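You operate a simulated robot arm through the tools that you are given. There is no shell and no other tool. Be economical: measure what you need, move in short steps, check, and stop when the job is done.

Carry out the task below with a simulated robot arm. There is one attempt and no reset: what you move stays moved.

TASK
Put things in order on the surface of the island. At the end: the tin with the green lid stands where the teal egg cup stood; the green muffin stands on top of the yellow cheese wedge; the teal egg cup stands where the green muffin stood; the apple core is on the white patterned plate; whatever was shut is shut again. Leave all else as you found it, and nothing knocked over.
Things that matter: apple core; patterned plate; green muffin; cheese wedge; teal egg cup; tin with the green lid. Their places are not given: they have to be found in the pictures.

It is judged by the outcome, as a careful person would: the job done as asked, and still so three seconds after it is handed in. It fails if anything else is knocked over, pushed out of place, dropped, spilled or broken.

THE ROBOT
A 6-joint arm with a two-finger parallel gripper, fixed in place. Base frame: the origin is at the foot of the arm, x ahead of it, y to its left, z up; the work surface is at about z = 0. Lengths are in mm, angles in rad, forces in N, time in s.
With the tool pointing down near the work surface it reaches from about 140 to 580 mm from the base axis. Its first joint turns from -1.152 to 1.152 rad. Payload 2.1 kg.
Tool frame: the origin (TCP) lies between the finger pads and is the grasp point; the fingertips stand 30 mm ahead of it; z points along the fingers, y is the line along which they close. The gripper opens to 94 mm. The fingers are 28 mm wide and 10 mm thick; the gripper's body (50 by 96 mm) begins 55 mm behind the TCP.
Orientation is told as [roll, pitch, yaw] about the base's x, y, z axes, in that order, counted from this pose: with the fingers straight down and closing along the base's y, the tool's x points along the base's -x, its y along +y and its z along -z.

THE INTERFACE
- The arm moves only by the tool play_rows. Its argument "increments" is a list of rows, each a list of 7 numbers: the turn, a rotation vector about the base's x, y, z in rad, then the shift along the base's x, y, z in mm, then the finger opening in mm, from 0 to 94. In form: [[rx, ry, rz, tx, ty, tz, gripper], ...]. A call has 1 to 20 rows; each row is the pose to reach, as a shift and turn from the pose commanded when the call began. A row lasts 0.2 s, in which the tool goes at most 50 mm and 0.15 rad; a call with a longer step from one row to the next is refused whole, and so is a gripper value outside its range. A pose out of reach is approached as far as the arm can. The call stops where the force on the tool passes 40 N (or 10 N more than at its start, if that is more) or the arm is blocked; 0.2 s more then pass. The fingers move at their own pace (about 72 mm/s each) and stop on an object; they squeeze with about 41 N. The grip force told is the motor's: it shows also when the fingers shut on nothing. Time passes only in rows, and 0.2 s behind the last, so rows that repeat a pose let the fingers close. It gives the time, the measured TCP pose, the force on the tool (base axes), the opening and the grip force at its end, in the units of the frame above (readings bear some noise).
- Cameras (640 x 400 px; columns grow to the right, rows downward): "scene" is fixed at [46.9, -371.1, 477.6]; the picture's right is [0.86, -0.51, 0.00], its down [-0.36, -0.60, -0.71] and it looks along [0.36, 0.61, -0.70] (base axes); focal length 259 px, centre (320, 200). "wrist" rides on the gripper at [-37, 0, -58] in the tool frame; the picture's right is [0.00, -1.00, 0.00], its down [0.97, 0.00, -0.24] and it looks along [0.24, 0.00, 0.97] (tool axes); focal length 218 px, centre (320, 200).
- snapshot(camera): a new picture of that camera. No time passes.
- pixel_to_xyz(camera, pixels): for up to 12 pixels [column, row] of the newest picture of that camera ("zoom" is the newest enlarged one), the place [x, y, z] in the base frame of the surface seen there, good to about 2 mm, but the place of the scene camera against the robot may be out by one fixed shift of up to 12 mm in any direction. No time passes.
- enlarge(camera, box): a new picture of the part [left, top, right, bottom] of that camera's present view, enlarged. No time passes.
- job_done(): hands the job in; it is judged then, once.

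Work in short steps. Measure before you move; look again where a grasp or a placing could have gone wrong, and mend it. You have 80 turns and 38 pictures in all, those below and enlarged ones among them. Open the gripper and draw the arm clear of the work before you hand the job in, unless the task says otherwise; then end with one line.

The tools are called after "Call:" as name(argument=value, ...) on one line, values as JSON. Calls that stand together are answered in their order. play_rows: Moves the arm, as the interface text tells. Its arguments: {"type":"object","properties":{"increments":{"type":"array"}},"required":["increments"]} The other tools are called the same way: snapshot (camera) takes a picture; pixel_to_xyz (camera, pixels) gives the place of the surface under pixels of a picture; enlarge (camera, box) takes an enlarged picture of a part of a camera's view; job_done () hands the job in.

At the start:

```text
time_s: 0.0
tcp_pos: [326.2, 58.1, 242.2]
tcp_rot: [0.0, -0.001, 0.001]
contact_force: [0.3, 0.0, -0.9]
finger_gap: 94.2
grip_force: 0.0
```

scene: 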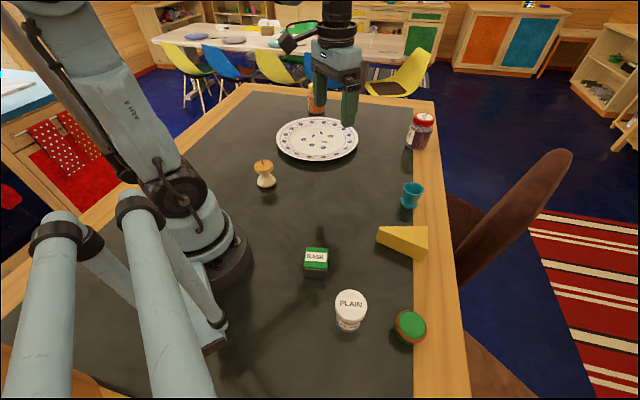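
wrist: 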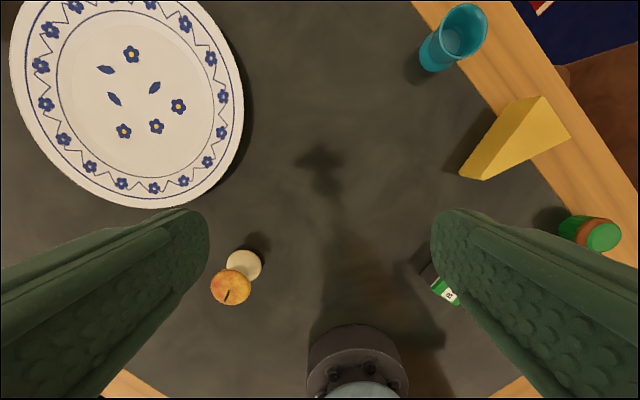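

The apple core is near (264,173), the plate (317,140), the egg cup (411,195), the cheese (404,241), the muffin (410,326) and the tin (316,260). I enlarge the scene to see the details before I measure.

Call:
enlarge(camera="scene", box=[280, 160, 472, 360])

Call:
pixel_to_xyz(camera="wrist", pixels=[[230, 285], [245, 265], [125, 100], [455, 40], [435, 65], [515, 140], [480, 165], [550, 125], [600, 236], [575, 228], [445, 290], [22, 85]])

Call:
pixel_to_xyz(camera="scene", pixels=[[264, 164], [265, 183], [317, 140], [411, 187], [410, 205], [403, 232], [380, 240], [426, 230], [411, 324], [316, 252], [350, 302], [420, 118]])

```text
2.00 times, centred on (376, 260) of scene
```

zoom: 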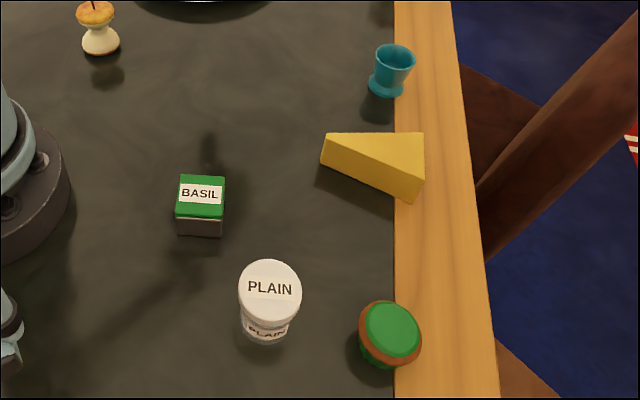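

```text
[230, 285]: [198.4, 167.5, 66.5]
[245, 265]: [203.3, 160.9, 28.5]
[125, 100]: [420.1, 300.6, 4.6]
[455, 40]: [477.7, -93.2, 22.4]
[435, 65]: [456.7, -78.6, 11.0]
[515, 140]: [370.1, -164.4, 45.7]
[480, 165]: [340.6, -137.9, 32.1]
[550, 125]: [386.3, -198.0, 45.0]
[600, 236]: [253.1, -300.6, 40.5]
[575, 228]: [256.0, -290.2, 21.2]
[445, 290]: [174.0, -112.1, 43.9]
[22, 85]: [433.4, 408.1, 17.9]
```

```text
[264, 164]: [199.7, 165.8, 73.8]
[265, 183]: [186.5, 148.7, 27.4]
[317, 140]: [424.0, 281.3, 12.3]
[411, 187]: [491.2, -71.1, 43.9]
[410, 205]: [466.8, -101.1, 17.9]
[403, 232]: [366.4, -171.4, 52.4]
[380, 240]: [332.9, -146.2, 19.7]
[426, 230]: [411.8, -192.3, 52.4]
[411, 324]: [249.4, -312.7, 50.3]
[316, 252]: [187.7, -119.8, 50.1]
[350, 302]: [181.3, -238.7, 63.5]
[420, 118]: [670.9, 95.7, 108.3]
```

The scene camera reads about 7 mm too high. I move over the right side to look at the cheese, the muffin and the cup from above.

Call:
play_rows(increments=[[0, 0, 0, 0, -45, 0, 94], [0, 0, 0, 0, -90, 0, 94], [0, 0, 0, 0, -135, 0, 94], [0, 0, 0, 0, -180, 0, 94], [0, 0, 0, -10, -220, 0, 94], [0, 0, 0, -20, -260, 0, 94], [0, 0, 0, -20, -260, 0, 94]])

Call:
snapshot(camera="wrist")

```text
time_s: 1.6
tcp_pos: [303.8, -203.2, 241.6]
tcp_rot: [0.001, 0.0, 0.0]
contact_force: [0.1, 0.8, -0.2]
finger_gap: 93.7
grip_force: 0.1
```

```text
34 pictures are left
```

wrist: 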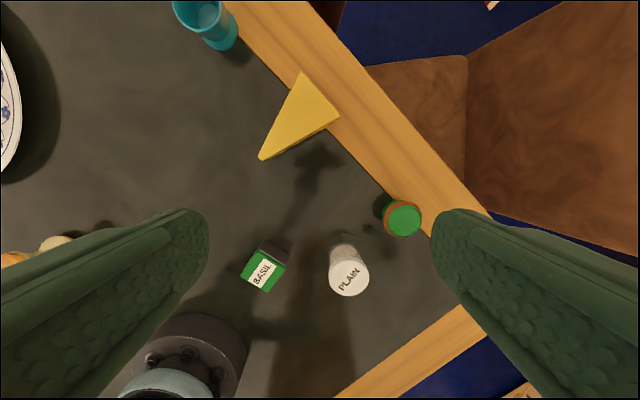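

The cheese top is a triangle at (302,73), (340,117), (260,158). I measure its corners, the muffin's rim and the others.

Call:
pixel_to_xyz(camera="wrist", pixels=[[303, 77], [336, 117], [263, 155], [312, 112], [404, 219], [388, 219], [418, 219], [404, 205], [404, 233], [348, 278], [263, 274], [400, 180]])

Call:
enlarge(camera="wrist", box=[220, 60, 460, 310])

```text
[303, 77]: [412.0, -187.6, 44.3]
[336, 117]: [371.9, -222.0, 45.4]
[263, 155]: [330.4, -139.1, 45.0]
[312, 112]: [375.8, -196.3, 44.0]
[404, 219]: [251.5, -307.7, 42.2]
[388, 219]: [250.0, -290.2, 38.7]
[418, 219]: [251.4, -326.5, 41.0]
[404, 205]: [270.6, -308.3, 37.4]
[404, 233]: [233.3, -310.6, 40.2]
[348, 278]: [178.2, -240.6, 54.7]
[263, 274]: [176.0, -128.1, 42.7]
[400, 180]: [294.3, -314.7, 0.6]
```

```text
1.60 times, centred on (340, 185) of wrist
```

zoom: 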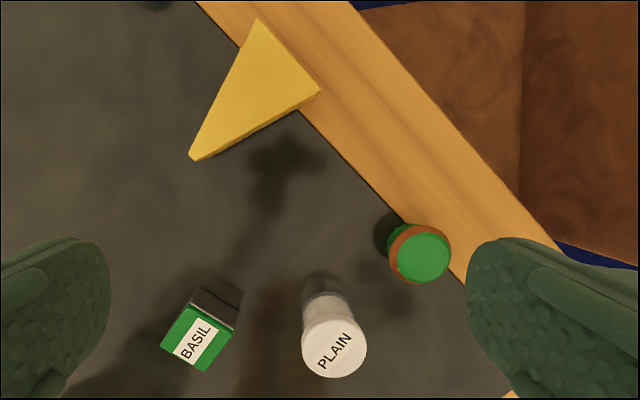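

The muffin centre is about (251,-309) with its top at z 42, and the cheese top is flat at z 45. I check how high the chair is near the edge, and the table rim.

Call:
pixel_to_xyz(camera="wrist", pixels=[[470, 190], [470, 100], [550, 150], [600, 100], [400, 70], [430, 200], [450, 200], [205, 12], [220, 45], [345, 250], [270, 250], [600, 220]])

Call:
pixel_to_xyz(camera="scene", pixels=[[548, 160], [500, 220], [470, 270], [500, 370], [400, 340], [411, 311], [394, 325], [425, 325]])

```text
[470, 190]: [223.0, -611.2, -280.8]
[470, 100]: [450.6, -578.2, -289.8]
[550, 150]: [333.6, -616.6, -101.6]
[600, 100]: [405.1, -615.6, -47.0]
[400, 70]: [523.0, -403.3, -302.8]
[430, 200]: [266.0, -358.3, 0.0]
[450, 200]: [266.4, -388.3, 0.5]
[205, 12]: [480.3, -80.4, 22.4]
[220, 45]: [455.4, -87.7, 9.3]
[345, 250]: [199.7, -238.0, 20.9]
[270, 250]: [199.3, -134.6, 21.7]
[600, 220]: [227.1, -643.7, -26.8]
```

```text
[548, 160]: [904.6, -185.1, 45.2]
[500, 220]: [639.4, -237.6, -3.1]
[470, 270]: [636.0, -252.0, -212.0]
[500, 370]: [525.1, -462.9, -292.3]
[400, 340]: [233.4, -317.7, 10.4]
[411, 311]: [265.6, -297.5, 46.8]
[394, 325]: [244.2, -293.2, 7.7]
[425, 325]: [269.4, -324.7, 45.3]
```

The chair is well below and clear. I descend over the muffin with the tool straight down.

Call:
play_rows(increments=[[0, 0, 0, -20, -40, 0, 94], [0, 0, 0, -40, -80, 0, 94], [0, 0, 0, -54.7, -107, -20, 94], [0, 0, 0, -54.7, -107, -60, 94], [0, 0, 0, -54.7, -107, -100, 94], [0, 0, 0, -54.7, -107, -140, 94], [0, 0, 0, -54.7, -107, -170, 94], [0, 0, 0, -54.7, -107, -190, 94], [0, 0, 0, -54.7, -107, -207, 94], [0, 0, 0, -54.7, -107, -207, 94]])

Call:
snapshot(camera="wrist")

```text
time_s: 3.8
tcp_pos: [252.2, -308.5, 34.9]
tcp_rot: [0.0, -0.002, -0.001]
contact_force: [1.1, 0.2, 0.0]
finger_gap: 93.9
grip_force: 0.0
```

```text
32 pictures are left
```

wrist: 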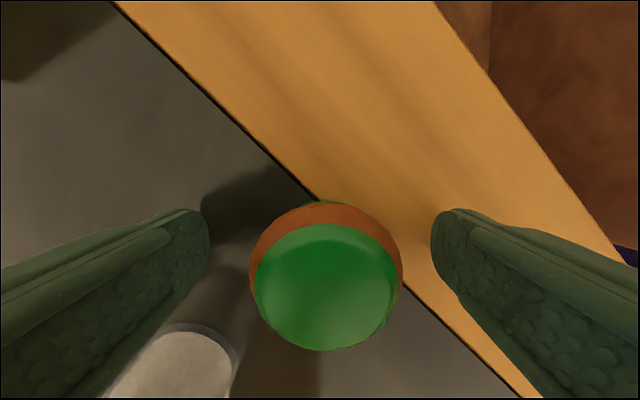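

The muffin is centred between the fingers (column 327). I close on it.

Call:
play_rows(increments=[[0, 0, 0, 0, -1.5, 0, 60], [0, 0, 0, 0, -1.5, 0, 30], [0, 0, 0, 0, -1.5, 0, 30], [0, 0, 0, 0, -1.5, 0, 30], [0, 0, 0, 0, -1.5, 0, 30]])

```text
time_s: 5.0
tcp_pos: [252.2, -311.2, 35.5]
tcp_rot: [0.0, 0.0, 0.0]
contact_force: [0.3, 1.8, 1.2]
finger_gap: 47.7
grip_force: 41.1
```

It is gripped at 47.7 mm. I lift it clear and carry it over the cheese at (376,-188).

Call:
play_rows(increments=[[0, 0, 0, 0, 0, 15, 30], [0, 0, 0, 0, 0, 45, 30], [0, 0, 0, 0, 0, 85, 30], [0, 0, 0, 25, 25, 95, 30], [0, 0, 0, 55, 55, 95, 30], [0, 0, 0, 85, 85, 95, 30], [0, 0, 0, 110, 110, 95, 30], [0, 0, 0, 124, 122, 95, 30], [0, 0, 0, 124, 122, 95, 30]])

Call:
snapshot(camera="wrist")

Call:
enlarge(camera="scene", box=[300, 140, 492, 340])

```text
time_s: 7.0
tcp_pos: [375.3, -188.3, 130.2]
tcp_rot: [-0.001, 0.0, 0.0]
contact_force: [0.0, -1.2, -0.6]
finger_gap: 47.8
grip_force: 41.2
```

```text
31 pictures are left
```

wrist: 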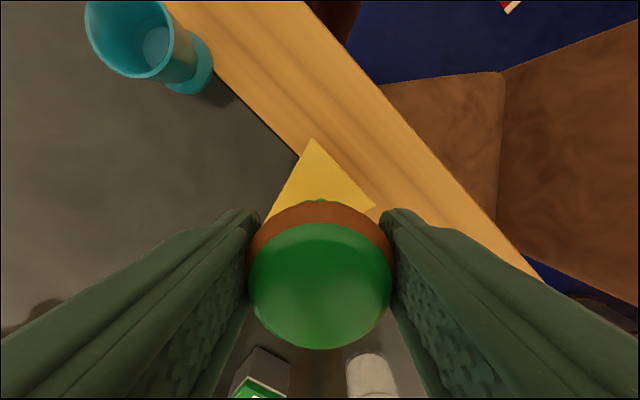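

```text
2.00 times, centred on (396, 240) of scene
```

zoom: 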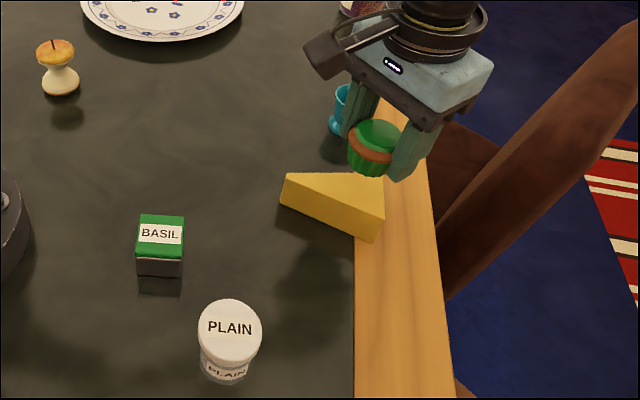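

I re-measure the cheese corners visible from here and the cup while it is close.

Call:
pixel_to_xyz(camera="wrist", pixels=[[311, 143], [371, 206], [272, 212], [320, 190], [92, 20], [174, 45], [130, 73], [125, 5], [207, 70], [180, 92]])

```text
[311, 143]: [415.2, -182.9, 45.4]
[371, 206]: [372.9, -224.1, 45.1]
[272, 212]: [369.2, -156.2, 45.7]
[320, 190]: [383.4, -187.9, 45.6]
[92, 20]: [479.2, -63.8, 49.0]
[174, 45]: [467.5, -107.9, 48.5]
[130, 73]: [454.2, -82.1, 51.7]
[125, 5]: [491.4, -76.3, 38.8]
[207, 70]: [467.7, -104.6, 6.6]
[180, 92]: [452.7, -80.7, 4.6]
```

The cheese corners agree. I lower it by about 49 mm onto the cheese and check the contact before I open.

Call:
play_rows(increments=[[0, 0, 0, 1.5, 0, -20, 30], [0, 0, 0, 1.5, 0, -40, 30], [0, 0, 0, 1.5, 0, -46, 30], [0, 0, 0, 1.5, 0, -48, 30], [0, 0, 0, 1.5, 0, -49, 30], [0, 0, 0, 1.5, 0, -49, 30]])

Call:
enlarge(camera="scene", box=[350, 180, 446, 280])

```text
time_s: 8.4
tcp_pos: [377.9, -189.6, 80.4]
tcp_rot: [0.0, 0.001, 0.0]
contact_force: [-0.3, 0.1, -0.2]
finger_gap: 47.6
grip_force: 40.7
```

```text
4.00 times, centred on (398, 230) of scene
```

zoom: 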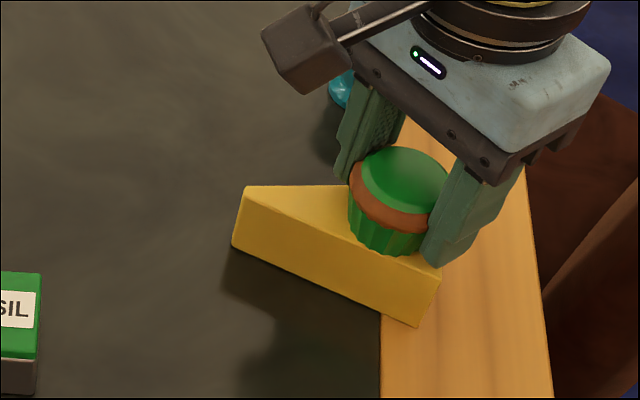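

There is no contact yet, and the base looks near the front edge. The incentre is (379,-188.5), so I nudge there and lower until it touches.

Call:
play_rows(increments=[[0, 0, 0, 1.5, 1, 0, 30], [0, 0, 0, 1.5, 1, -0.7, 30], [0, 0, 0, 1.5, 1, -1.2, 30], [0, 0, 0, 1.5, 1, -1.2, 30]])

```text
time_s: 9.4
tcp_pos: [379.8, -187.3, 80.0]
tcp_rot: [-0.001, -0.002, -0.001]
contact_force: [1.5, -2.9, 29.1]
finger_gap: 47.6
grip_force: 40.8
```

Contact at 29 N, so it is seated. I open slowly and rise.

Call:
play_rows(increments=[[0, 0, 0, 0, 0, 0.5, 30], [0, 0, 0, 0, 0, 0.5, 56], [0, 0, 0, 0, 0, 0.5, 76], [0, 0, 0, 0, 0, 0.5, 80], [0, 0, 0, 0, 0, 30, 80], [0, 0, 0, 0, 0, 70, 80], [0, 0, 0, 10, 20, 105, 94], [0, 0, 0, 30, 50, 120, 94], [0, 0, 0, 50, 85, 120, 94], [0, 0, 0, 60, 100, 120, 94], [0, 0, 0, 60, 100, 120, 94]])

Call:
snapshot(camera="wrist")

Call:
snapshot(camera="scene")

```text
time_s: 11.8
tcp_pos: [439.2, -86.6, 198.9]
tcp_rot: [-0.001, 0.001, 0.0]
contact_force: [0.9, 0.4, -0.2]
finger_gap: 94.0
grip_force: 0.0
```

```text
28 pictures are left
```

wrist: 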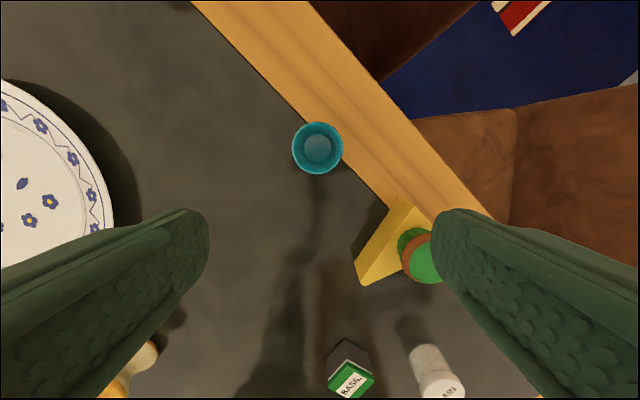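

```text
27 pictures are left
```

scene: 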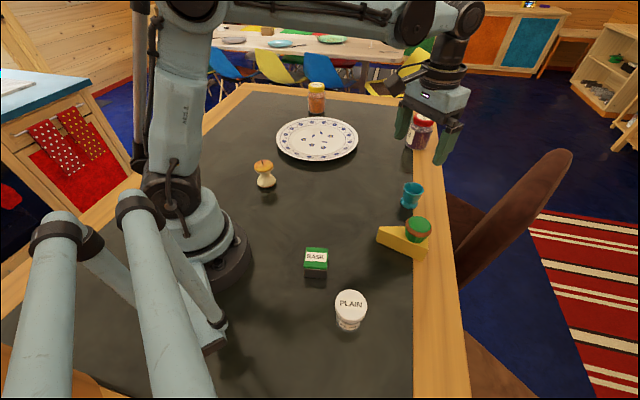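

The muffin stands on the cheese. The cup is now seen from almost straight above at (318,148), so I measure its rim.

Call:
pixel_to_xyz(camera="wrist", pixels=[[294, 147], [341, 147], [318, 124], [318, 172], [317, 148], [425, 258], [398, 203], [365, 280], [350, 380]])

Call:
enlarge(camera="scene", box=[363, 165, 459, 265])

```text
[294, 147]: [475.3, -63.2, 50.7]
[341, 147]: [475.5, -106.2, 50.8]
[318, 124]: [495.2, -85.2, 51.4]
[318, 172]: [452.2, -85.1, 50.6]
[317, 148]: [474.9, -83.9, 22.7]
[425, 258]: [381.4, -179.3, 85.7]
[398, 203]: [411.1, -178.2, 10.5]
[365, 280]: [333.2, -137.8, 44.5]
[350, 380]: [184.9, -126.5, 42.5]
```

```text
4.00 times, centred on (411, 215) of scene
```

zoom: 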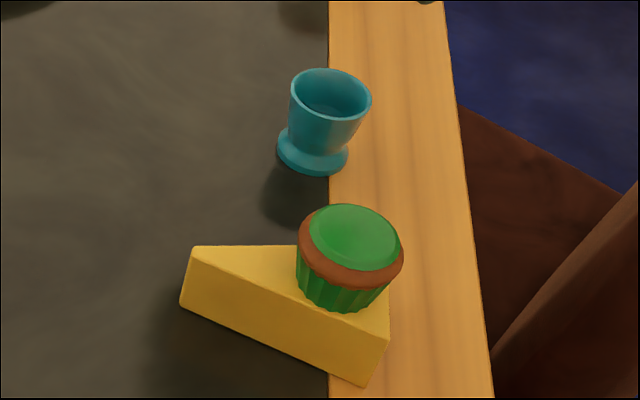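

The cup centre is (474.5,-85) with a rim 44 mm wide and a top at z 51. I descend onto it to TCP z 38.

Call:
play_rows(increments=[[0, 0, 0, 36, 2.5, 0, 94], [0, 0, 0, 36, 2.5, -40, 94], [0, 0, 0, 36, 2.5, -80, 94], [0, 0, 0, 36, 2.5, -120, 94], [0, 0, 0, 36, 2.5, -145, 94], [0, 0, 0, 36, 2.5, -162, 94], [0, 0, 0, 36, 2.5, -162, 94]])

Call:
snapshot(camera="wrist")

```text
time_s: 13.4
tcp_pos: [475.1, -84.7, 38.4]
tcp_rot: [0.001, 0.001, 0.001]
contact_force: [-0.1, 0.2, 0.0]
finger_gap: 93.8
grip_force: 0.0
```

```text
25 pictures are left
```

wrist: 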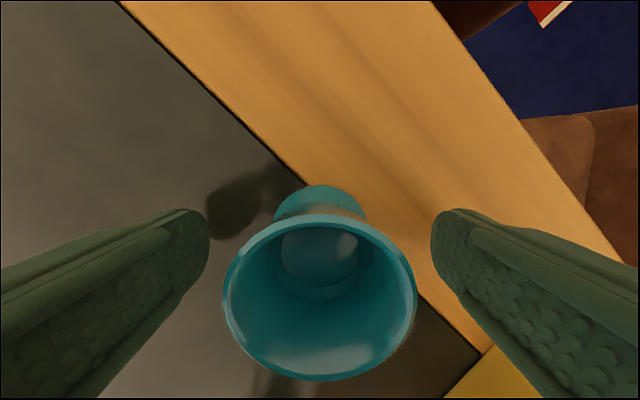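

The cup is centred (column 320). I close on it, lift a little and check the grip.

Call:
play_rows(increments=[[0, 0, 0, 0, 0, 0, 60], [0, 0, 0, 0, 0, 0, 30], [0, 0, 0, 0, 0, 0, 30], [0, 0, 0, 0, 0, 0, 30], [0, 0, 0, 0, 0, 0, 30], [0, 0, 0, 0, 0, 15, 30], [0, 0, 0, 0, 0, 15, 30]])

Call:
snapshot(camera="wrist")

```text
time_s: 15.0
tcp_pos: [475.9, -85.4, 52.8]
tcp_rot: [0.0, -0.001, 0.0]
contact_force: [-0.4, 0.0, -0.2]
finger_gap: 47.4
grip_force: 40.6
```

```text
24 pictures are left
```

wrist: 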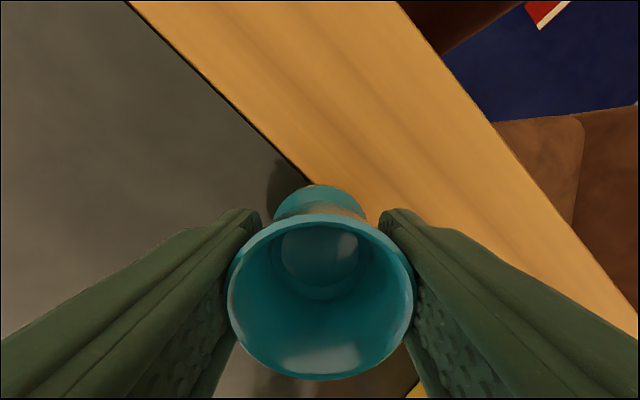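

The grip is good. I raise it above the muffin and carry it to above the muffin's old spot at (252,-310).

Call:
play_rows(increments=[[0, 0, 0, 0, 0, 40, 30], [0, 0, 0, 0, 0, 80, 30], [0, 0, 0, 0, 0, 115, 30], [0, 0, 0, -25, -25, 125, 30], [0, 0, 0, -53, -53, 125, 30], [0, 0, 0, -81, -82, 125, 30], [0, 0, 0, -109, -110, 125, 30], [0, 0, 0, -137, -138, 125, 30], [0, 0, 0, -165, -167, 125, 30], [0, 0, 0, -193, -196, 125, 30], [0, 0, 0, -213, -216, 115, 30], [0, 0, 0, -222.5, -225.4, 90, 30], [0, 0, 0, -222.5, -225.4, 50, 30], [0, 0, 0, -222.5, -225.4, 20, 30], [0, 0, 0, -222.5, -225.4, 20, 30]])

Call:
snapshot(camera="wrist")

```text
time_s: 18.2
tcp_pos: [253.3, -312.3, 74.0]
tcp_rot: [0.0, -0.001, 0.0]
contact_force: [0.0, 0.4, -0.7]
finger_gap: 47.2
grip_force: 40.8
```

```text
23 pictures are left
```

wrist: 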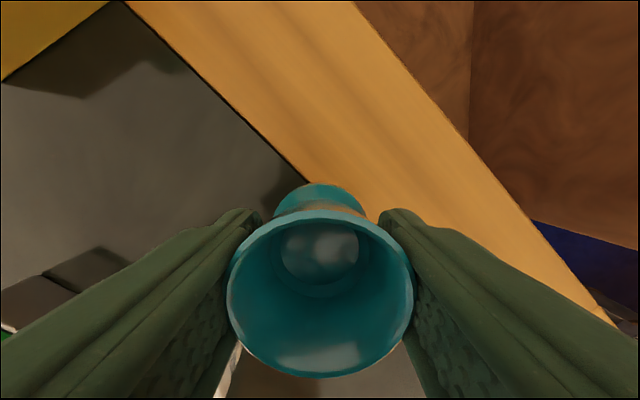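

I lower by 35 mm to the pick height and feel for contact.

Call:
play_rows(increments=[[0, 0, 0, 0, 0, -20, 30], [0, 0, 0, 0, 0, -31, 30], [0, 0, 0, 0, 0, -34, 30], [0, 0, 0, 0, 0, -35, 30], [0, 0, 0, 0, 0, -35.5, 30], [0, 0, 0, 0, 0, -35.5, 30]])

```text
time_s: 19.6
tcp_pos: [253.0, -311.6, 37.2]
tcp_rot: [0.001, -0.001, -0.002]
contact_force: [-0.9, -0.8, 7.1]
finger_gap: 46.9
grip_force: 40.9
```

It touches (7 N). I open, rise, and move towards the tin at about (185,-127) to look.

Call:
play_rows(increments=[[0, 0, 0, 0, 0, 0.3, 56], [0, 0, 0, 0, 0, 0.3, 76], [0, 0, 0, 0, 0, 0.3, 85], [0, 0, 0, 0, 0, 35, 85], [0, 0, 0, 0, 0, 80, 85], [0, 0, 0, 0, 0, 125, 94], [0, 0, 0, -10, 40, 150, 94], [0, 0, 0, -20, 80, 160, 94], [0, 0, 0, -30, 120, 160, 94], [0, 0, 0, -40, 155, 150, 94], [0, 0, 0, -48, 183, 140, 94], [0, 0, 0, -48, 183, 140, 94]])

Call:
snapshot(camera="wrist")

Call:
enlarge(camera="scene", box=[280, 180, 472, 380])

```text
time_s: 22.2
tcp_pos: [201.8, -127.5, 177.6]
tcp_rot: [-0.001, 0.0, 0.001]
contact_force: [0.5, 0.7, 0.6]
finger_gap: 93.8
grip_force: 0.0
```

```text
22 pictures are left
```

wrist: 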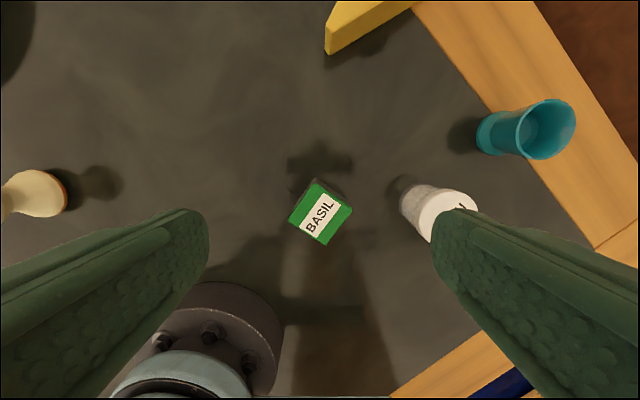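

```text
2.00 times, centred on (376, 280) of scene
```

zoom: 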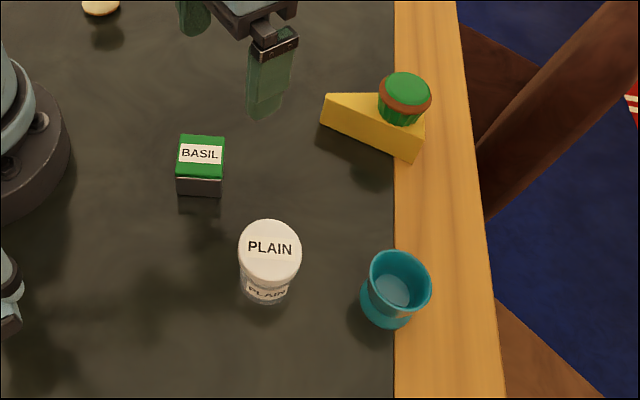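

The cup stands well. I measure the tin's lid corners.

Call:
pixel_to_xyz(camera="wrist", pixels=[[315, 183], [350, 210], [324, 243], [291, 219], [320, 213], [345, 188], [440, 205], [480, 130], [35, 190]])

Call:
enlarge(camera="wrist", box=[272, 160, 368, 260])

```text
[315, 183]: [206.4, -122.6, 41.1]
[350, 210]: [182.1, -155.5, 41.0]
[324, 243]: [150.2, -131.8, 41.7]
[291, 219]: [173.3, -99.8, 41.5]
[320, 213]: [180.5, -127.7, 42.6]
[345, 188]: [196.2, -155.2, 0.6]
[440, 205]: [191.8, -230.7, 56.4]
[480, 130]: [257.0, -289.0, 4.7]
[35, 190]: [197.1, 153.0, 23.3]
```

```text
4.00 times, centred on (320, 210) of wrist
```

zoom: 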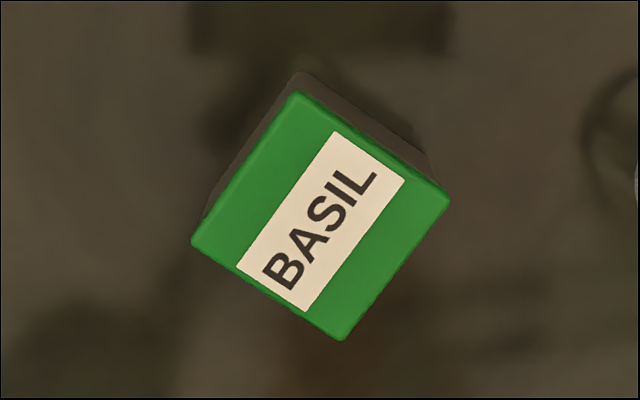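

The lid is a square of about 41 mm at (178,-127.5) turned by yaw -0.63, with its top at z 42. I turn the tool to match and come halfway down to check the alignment.

Call:
play_rows(increments=[[0, 0, -0.13, -10, 0, 0, 94], [0, 0, -0.26, -20, 0, 0, 94], [0, 0, -0.39, -25, 0, -10, 94], [0, 0, -0.52, -25, 0, -40, 94], [0, 0, -0.63, -25, 0, -70, 94], [0, 0, -0.63, -25, 0, -70, 94]])

Call:
snapshot(camera="wrist")

```text
time_s: 23.6
tcp_pos: [177.6, -128.8, 108.6]
tcp_rot: [0.002, 0.001, -0.631]
contact_force: [0.7, 0.2, 0.0]
finger_gap: 94.1
grip_force: 0.1
```

```text
19 pictures are left
```

wrist: 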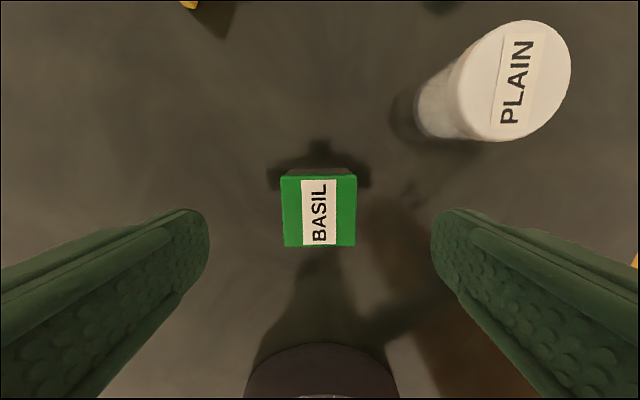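

It is well aligned (lid at columns 281 to 356). I descend to z 32, close, and lift only a few mm.

Call:
play_rows(increments=[[0, 0, 0, 0, 0, -35, 94], [0, 0, 0, 0, 0, -60, 94], [0, 0, 0, 0, 0, -75, 94], [0, 0, 0, 0, 0, -75, 70], [0, 0, 0, 0, 0, -75, 50], [0, 0, 0, 0, 0, -75, 30], [0, 0, 0, 0, 0, -75, 30], [0, 0, 0, 0, 0, -75, 30], [0, 0, 0, 0, 0, -65, 30], [0, 0, 0, 0, 0, -65, 30]])

Call:
enlarge(camera="scene", box=[268, 210, 364, 310])

```text
time_s: 25.8
tcp_pos: [178.6, -128.0, 41.4]
tcp_rot: [-0.001, 0.0, -0.63]
contact_force: [0.3, 0.6, -1.0]
finger_gap: 48.4
grip_force: 41.2
```

```text
4.00 times, centred on (316, 260) of scene
```

zoom: 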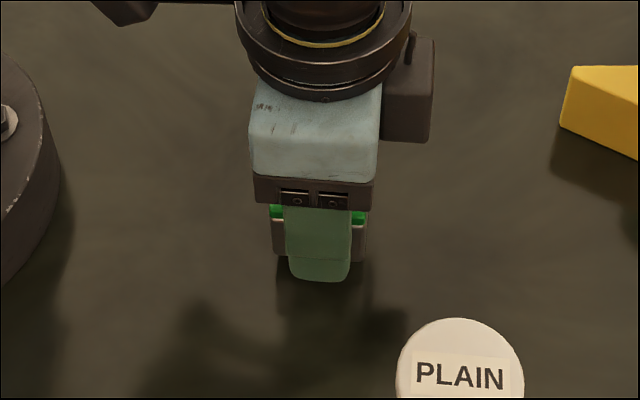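

The body appears to come up with the lid. I lift 40 mm more to be sure.

Call:
play_rows(increments=[[0, 0, 0, 0, 0, 20, 30], [0, 0, 0, 0, 0, 40, 30], [0, 0, 0, 0, 0, 40, 30]])

Call:
enlarge(camera="scene", box=[268, 180, 364, 280])

```text
time_s: 26.6
tcp_pos: [177.7, -127.0, 82.3]
tcp_rot: [-0.001, -0.001, -0.63]
contact_force: [0.2, 0.7, -1.3]
finger_gap: 48.5
grip_force: 41.2
```

```text
4.00 times, centred on (316, 230) of scene
```

zoom: 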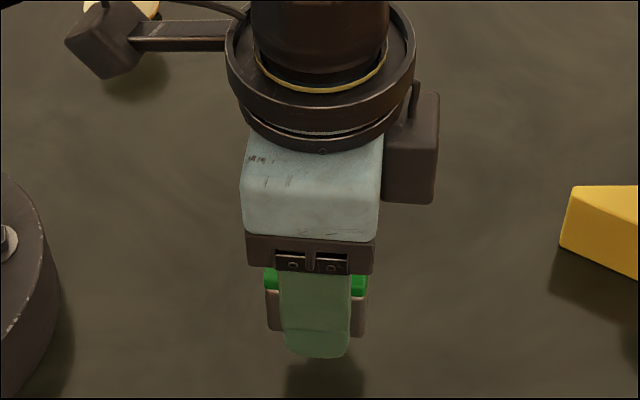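

The whole tin is lifted. I carry it to above the cup's old spot at (474.5,-85).

Call:
play_rows(increments=[[0, 0, 0, 0, 0, 35, 30], [0, 0, 0, 20, 3, 65, 30], [0, 0, 0, 60, 9, 70, 30], [0, 0, 0, 105, 15, 70, 30], [0, 0, 0, 150, 21, 70, 30], [0, 0, 0, 195, 28, 70, 30], [0, 0, 0, 240, 34, 70, 30], [0, 0, 0, 275, 40, 65, 30], [0, 0, 0, 295.5, 42.3, 40, 30], [0, 0, 0, 295.5, 42.3, 0, 30], [0, 0, 0, 295.5, 42.3, -30, 30], [0, 0, 0, 295.5, 42.3, -30, 30]])

Call:
snapshot(camera="wrist")

```text
time_s: 29.2
tcp_pos: [476.7, -84.3, 52.5]
tcp_rot: [0.002, -0.001, -0.631]
contact_force: [0.0, -0.6, -0.7]
finger_gap: 48.5
grip_force: 41.3
```

```text
16 pictures are left
```

wrist: 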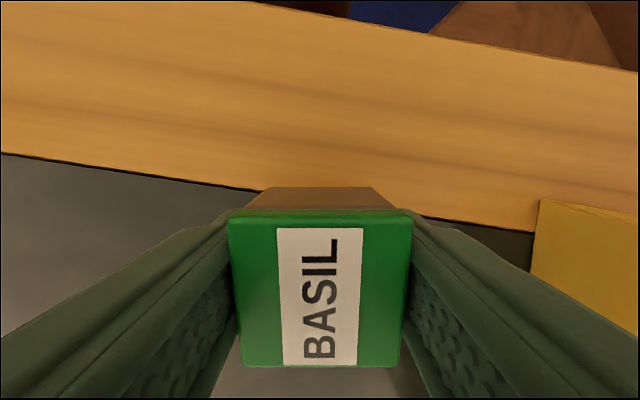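

I lower it to the surface, feeling for contact.

Call:
play_rows(increments=[[0, 0, 0, -1, 0, -12, 30], [0, 0, 0, -1, 0, -18, 30], [0, 0, 0, -1, 0, -19.5, 30], [0, 0, 0, -1, 0, -20.2, 30], [0, 0, 0, -1, 0, -20.2, 30]])

```text
time_s: 30.4
tcp_pos: [473.6, -85.2, 31.5]
tcp_rot: [0.0, 0.002, -0.629]
contact_force: [0.3, 0.1, -1.4]
finger_gap: 48.6
grip_force: 41.1
```

No contact yet, so I go down in half-mm steps.

Call:
play_rows(increments=[[0, 0, 0, 0, 0, -0.5, 30], [0, 0, 0, 0, 0, -0.9, 30], [0, 0, 0, 0, 0, -0.9, 30]])

```text
time_s: 31.2
tcp_pos: [473.8, -85.9, 31.6]
tcp_rot: [0.0, -0.001, -0.629]
contact_force: [0.3, 1.5, 8.5]
finger_gap: 48.6
grip_force: 40.9
```

It touches at 8.5 N. I open, rise, and travel over to the apple core for a view.

Call:
play_rows(increments=[[0, 0, 0, 0, 0, 0.3, 56], [0, 0, 0, 0, 0, 0.3, 76], [0, 0, 0, 0, 0, 0.3, 85], [0, 0, 0, 0, 0, 35, 85], [0, 0, 0, 0, 0, 80, 85], [0, 0, 0, 0, 0, 125, 94], [0, 0, 0.1, -20, 20, 160, 94], [0, 0, 0.2, -50, 50, 165, 94], [0, 0, 0.3, -80, 80, 165, 94], [0, 0, 0.4, -110, 110, 165, 94], [0, 0, 0.5, -140, 140, 165, 94], [0, 0, 0.6, -170, 170, 165, 94], [0, 0, 0.63, -200, 200, 165, 94], [0, 0, 0.63, -230, 225, 165, 94], [0, 0, 0.63, -250, 245, 165, 94], [0, 0, 0.63, -250, 245, 165, 94]])

Call:
snapshot(camera="wrist")

Call:
snapshot(camera="scene")

```text
time_s: 34.6
tcp_pos: [221.5, 158.0, 197.0]
tcp_rot: [-0.001, -0.001, 0.001]
contact_force: [0.5, -0.1, -0.4]
finger_gap: 94.1
grip_force: 0.0
```

```text
15 pictures are left
```

wrist: 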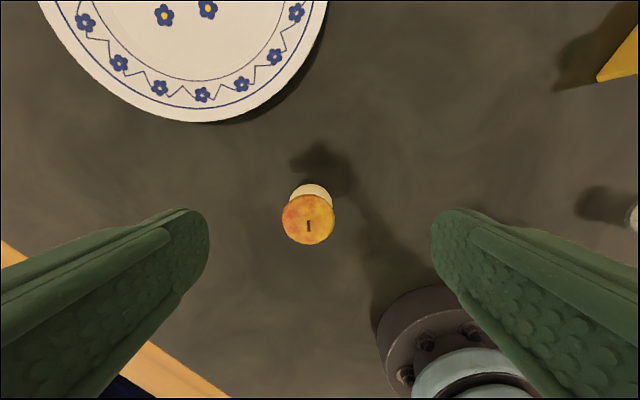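

```text
14 pictures are left
```

scene: 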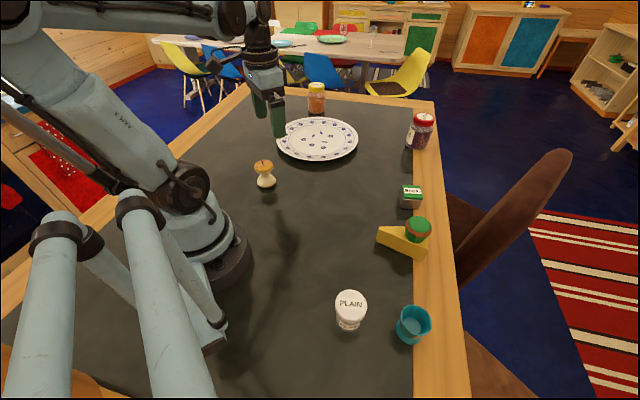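

The tin stands in the cup's place. Now I measure the apple core and the plate, and enlarge the core.

Call:
pixel_to_xyz(camera="wrist", pixels=[[308, 220], [284, 220], [333, 220], [308, 197], [308, 242], [312, 187], [200, 112], [200, 80], [190, 30], [310, 10], [60, 25], [350, 100]])

Call:
pixel_to_xyz(camera="scene", pixels=[[264, 163], [276, 141], [357, 141], [317, 118], [317, 159], [317, 138], [316, 100], [400, 192], [411, 192], [411, 320]])

Call:
enlarge(camera="scene", box=[240, 80, 368, 200])

```text
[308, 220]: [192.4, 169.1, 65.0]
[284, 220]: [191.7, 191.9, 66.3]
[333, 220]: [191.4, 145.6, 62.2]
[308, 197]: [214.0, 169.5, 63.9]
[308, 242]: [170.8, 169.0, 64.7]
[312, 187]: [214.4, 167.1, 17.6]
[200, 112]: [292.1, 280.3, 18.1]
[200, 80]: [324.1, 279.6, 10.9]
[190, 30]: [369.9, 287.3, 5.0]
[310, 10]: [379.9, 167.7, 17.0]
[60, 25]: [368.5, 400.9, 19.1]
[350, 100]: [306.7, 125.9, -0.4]
```

```text
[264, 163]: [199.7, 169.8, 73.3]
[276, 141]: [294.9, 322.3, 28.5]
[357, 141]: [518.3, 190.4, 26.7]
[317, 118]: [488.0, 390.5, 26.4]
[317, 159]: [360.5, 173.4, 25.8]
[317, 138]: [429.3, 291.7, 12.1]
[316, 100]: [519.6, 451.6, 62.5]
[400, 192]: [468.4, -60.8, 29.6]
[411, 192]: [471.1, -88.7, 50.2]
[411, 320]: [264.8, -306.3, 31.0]
```

```text
3.33 times, centred on (304, 140) of scene
```

zoom: 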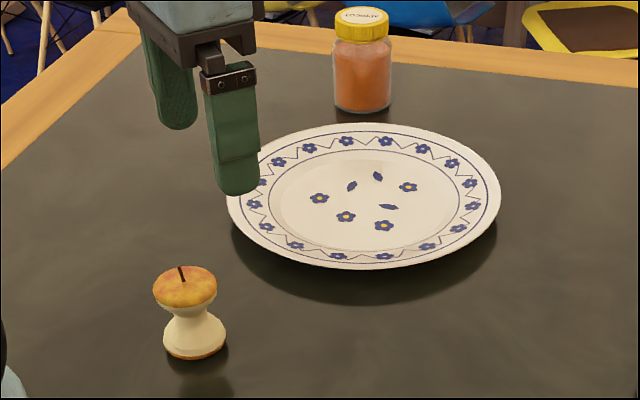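

The core stands at (192,169), 66 mm high and 46 mm wide. The plate's centre is about (415,286) with the well at z 5. I descend over the core.

Call:
play_rows(increments=[[0, 0, 0, -15, 5, 0, 94], [0, 0, 0, -30.5, 10, -15, 94], [0, 0, 0, -30.5, 10, -55, 94], [0, 0, 0, -30.5, 10, -95, 94], [0, 0, 0, -30.5, 10, -130, 94], [0, 0, 0, -30.5, 10, -151, 94], [0, 0, 0, -30.5, 10, -151, 94]])

Call:
snapshot(camera="wrist")

```text
time_s: 36.2
tcp_pos: [192.9, 171.3, 44.9]
tcp_rot: [0.0, -0.001, 0.0]
contact_force: [0.0, 0.7, -0.1]
finger_gap: 94.2
grip_force: 0.2
```

```text
12 pictures are left
```

wrist: 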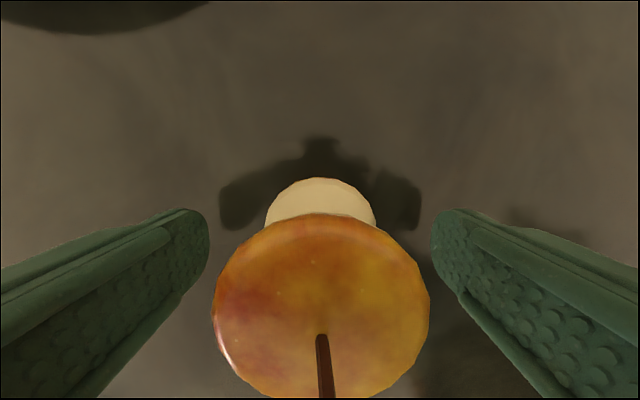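

The core is centred (column 321). I close and lift a little.

Call:
play_rows(increments=[[0, 0, 0, 0, 0, 0, 70], [0, 0, 0, 0, 0, 0, 45], [0, 0, 0, 0, 0, 0, 25], [0, 0, 0, 0, 0, 0, 25], [0, 0, 0, 0, 0, 0, 25], [0, 0, 0, 0, 0, 10, 25], [0, 0, 0, 0, 0, 45, 25], [0, 0, 0, 0, 0, 45, 25]])

Call:
enlarge(camera="scene", box=[200, 80, 360, 220])

```text
time_s: 38.0
tcp_pos: [190.5, 169.7, 89.5]
tcp_rot: [-0.001, -0.001, 0.0]
contact_force: [0.4, 0.7, -0.3]
finger_gap: 50.5
grip_force: 41.1
```

```text
2.86 times, centred on (280, 150) of scene
```

zoom: 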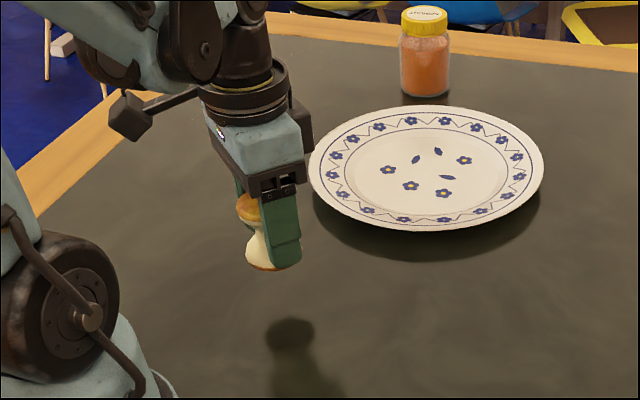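

The core is held upright. I carry it over the plate to about (408,282), stopping some 12 mm above the well.

Call:
play_rows(increments=[[0, 0, 0, 0, 0, 30, 25], [0, 0, 0, 20, 10, 40, 25], [0, 0, 0, 58, 30, 40, 25], [0, 0, 0, 98, 51, 40, 25], [0, 0, 0, 138, 72, 40, 25], [0, 0, 0, 178, 93, 40, 25], [0, 0, 0, 205, 107, 35, 25], [0, 0, 0, 215, 112, 5, 25], [0, 0, 0, 215, 112, -28, 25], [0, 0, 0, 215, 112, -28, 25]])

Call:
snapshot(camera="wrist")

Call:
enlarge(camera="scene", box=[240, 70, 400, 210])

```text
time_s: 40.2
tcp_pos: [408.3, 280.8, 62.6]
tcp_rot: [0.001, 0.001, 0.0]
contact_force: [0.6, 0.2, -1.3]
finger_gap: 50.3
grip_force: 41.3
```

```text
10 pictures are left
```

wrist: 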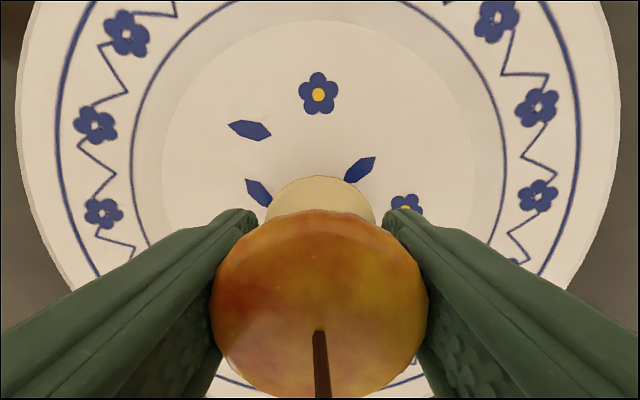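

```text
2.86 times, centred on (320, 140) of scene
```

zoom: 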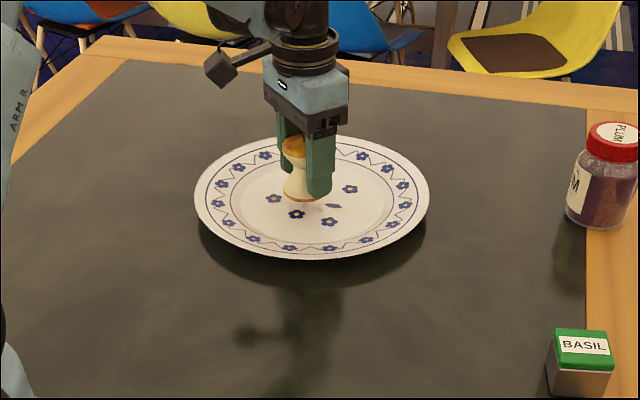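

It is over the well. I lower by small steps until it touches.

Call:
play_rows(increments=[[0, 0, 0, 0, 0, -7, 25], [0, 0, 0, 0, 0, -10, 25], [0, 0, 0, 0, 0, -11.5, 25], [0, 0, 0, 0, 0, -12.2, 25], [0, 0, 0, 0, 0, -12.2, 25]])

```text
time_s: 41.4
tcp_pos: [408.5, 281.5, 48.5]
tcp_rot: [-0.002, -0.001, 0.0]
contact_force: [0.2, 0.3, 0.2]
finger_gap: 50.2
grip_force: 40.9
```

Call:
play_rows(increments=[[0, 0, 0, 0, 0, -0.6, 25], [0, 0, 0, 0, 0, -1.2, 25], [0, 0, 0, 0, 0, -1.2, 25]])

```text
time_s: 42.2
tcp_pos: [407.3, 281.0, 50.0]
tcp_rot: [0.0, -0.001, 0.001]
contact_force: [1.4, -1.3, 26.4]
finger_gap: 50.6
grip_force: 41.0
```

The core is in contact with the plate (26 N). I ease up slightly, open, rise and draw clear.

Call:
play_rows(increments=[[0, 0, 0, 0, 0, 0.6, 25], [0, 0, 0, 0, 0, 0.6, 58], [0, 0, 0, 0, 0, 0.6, 75], [0, 0, 0, 0, 0, 0.6, 80], [0, 0, 0, 0, 0, 25, 80], [0, 0, 0, 0, 0, 65, 80], [0, 0, 0, 0, 0, 110, 80], [0, 0, 0, -20, -30, 150, 90], [0, 0, 0, -50, -60, 180, 90], [0, 0, 0, -80, -95, 185, 90], [0, 0, 0, -100, -135, 185, 90], [0, 0, 0, -110, -165, 185, 90], [0, 0, 0, -110, -165, 185, 90]])

Call:
snapshot(camera="scene")

Call:
snapshot(camera="wrist")

Call:
enlarge(camera="scene", box=[310, 160, 470, 360])

```text
refused: row 8 steps farther than a row can; nothing moved
```

```text
8 pictures are left
```

scene: 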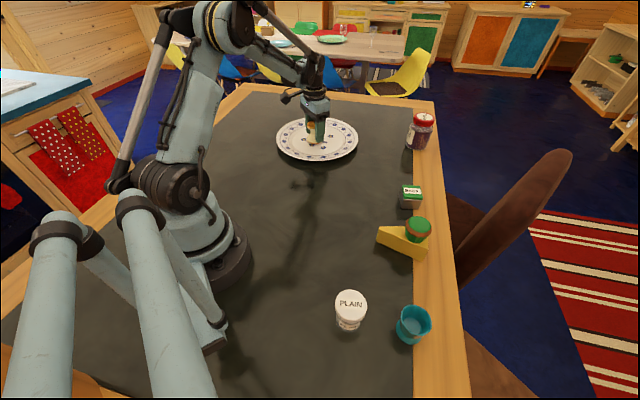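

```text
7 pictures are left
```

wrist: 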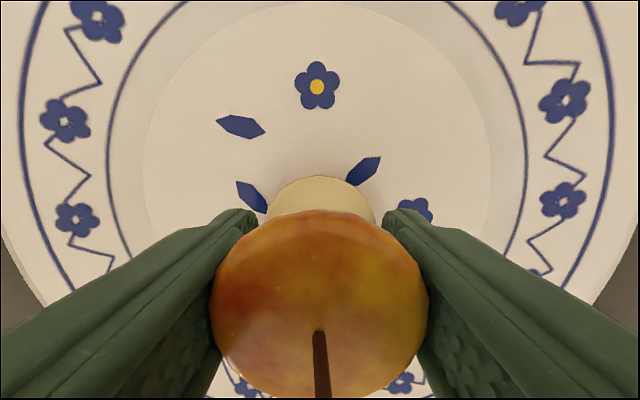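

```text
2.00 times, centred on (390, 260) of scene
```

zoom: 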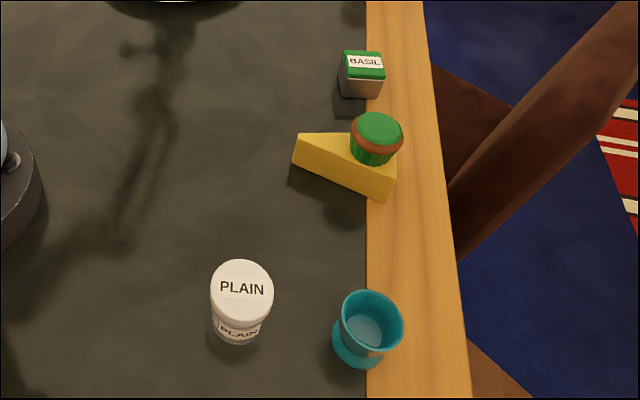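

The call was refused because one step was too long. I repeat it with shorter steps.

Call:
play_rows(increments=[[0, 0, 0, 0, 0, 0.6, 25], [0, 0, 0, 0, 0, 0.6, 58], [0, 0, 0, 0, 0, 0.6, 75], [0, 0, 0, 0, 0, 0.6, 80], [0, 0, 0, 0, 0, 25, 80], [0, 0, 0, 0, 0, 60, 80], [0, 0, 0, 0, 0, 100, 80], [0, 0, 0, 0, 0, 140, 80], [0, 0, 0, -20, -25, 165, 90], [0, 0, 0, -45, -55, 180, 90], [0, 0, 0, -70, -90, 185, 90], [0, 0, 0, -90, -130, 185, 90], [0, 0, 0, -100, -165, 185, 90], [0, 0, 0, -100, -165, 185, 90]])

Call:
snapshot(camera="scene")

Call:
snapshot(camera="wrist")

```text
time_s: 45.2
tcp_pos: [307.9, 116.5, 234.2]
tcp_rot: [0.001, 0.002, -0.001]
contact_force: [0.5, 0.2, 0.8]
finger_gap: 90.0
grip_force: 0.1
```

```text
5 pictures are left
```

scene: 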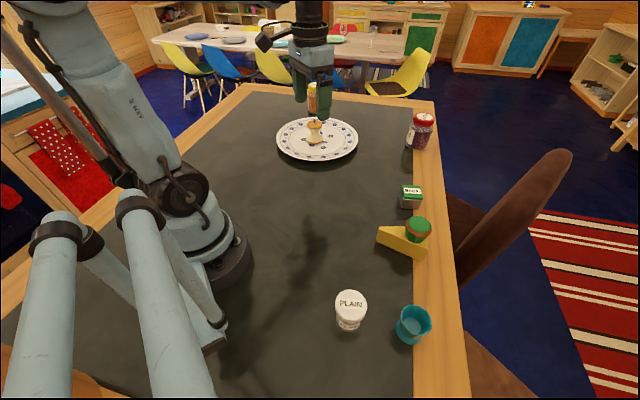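

```text
4 pictures are left
```

wrist: 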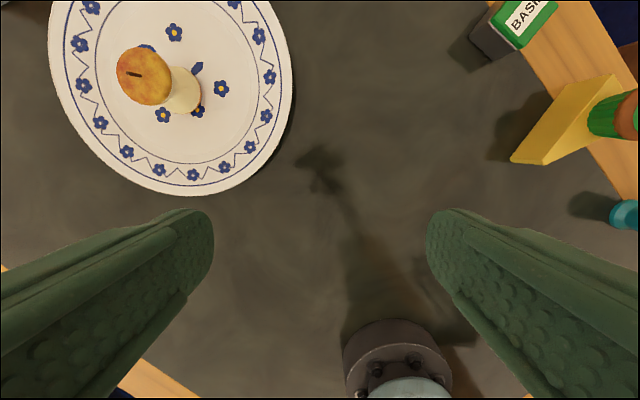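

The core stands on the plate, the muffin on the cheese, the cup and the tin in their new places with the lid on, and the arm is clear. I hand it in.

Call:
job_done()

```text
The job is handed in.
```

The job is done and handed in: the tin (lid still on) stands where the egg cup was, the egg cup stands where the muffin was, the muffin is on the cheese wedge, and the apple core is on the plate. In the last pictures nothing had been knocked over or pushed out of place.
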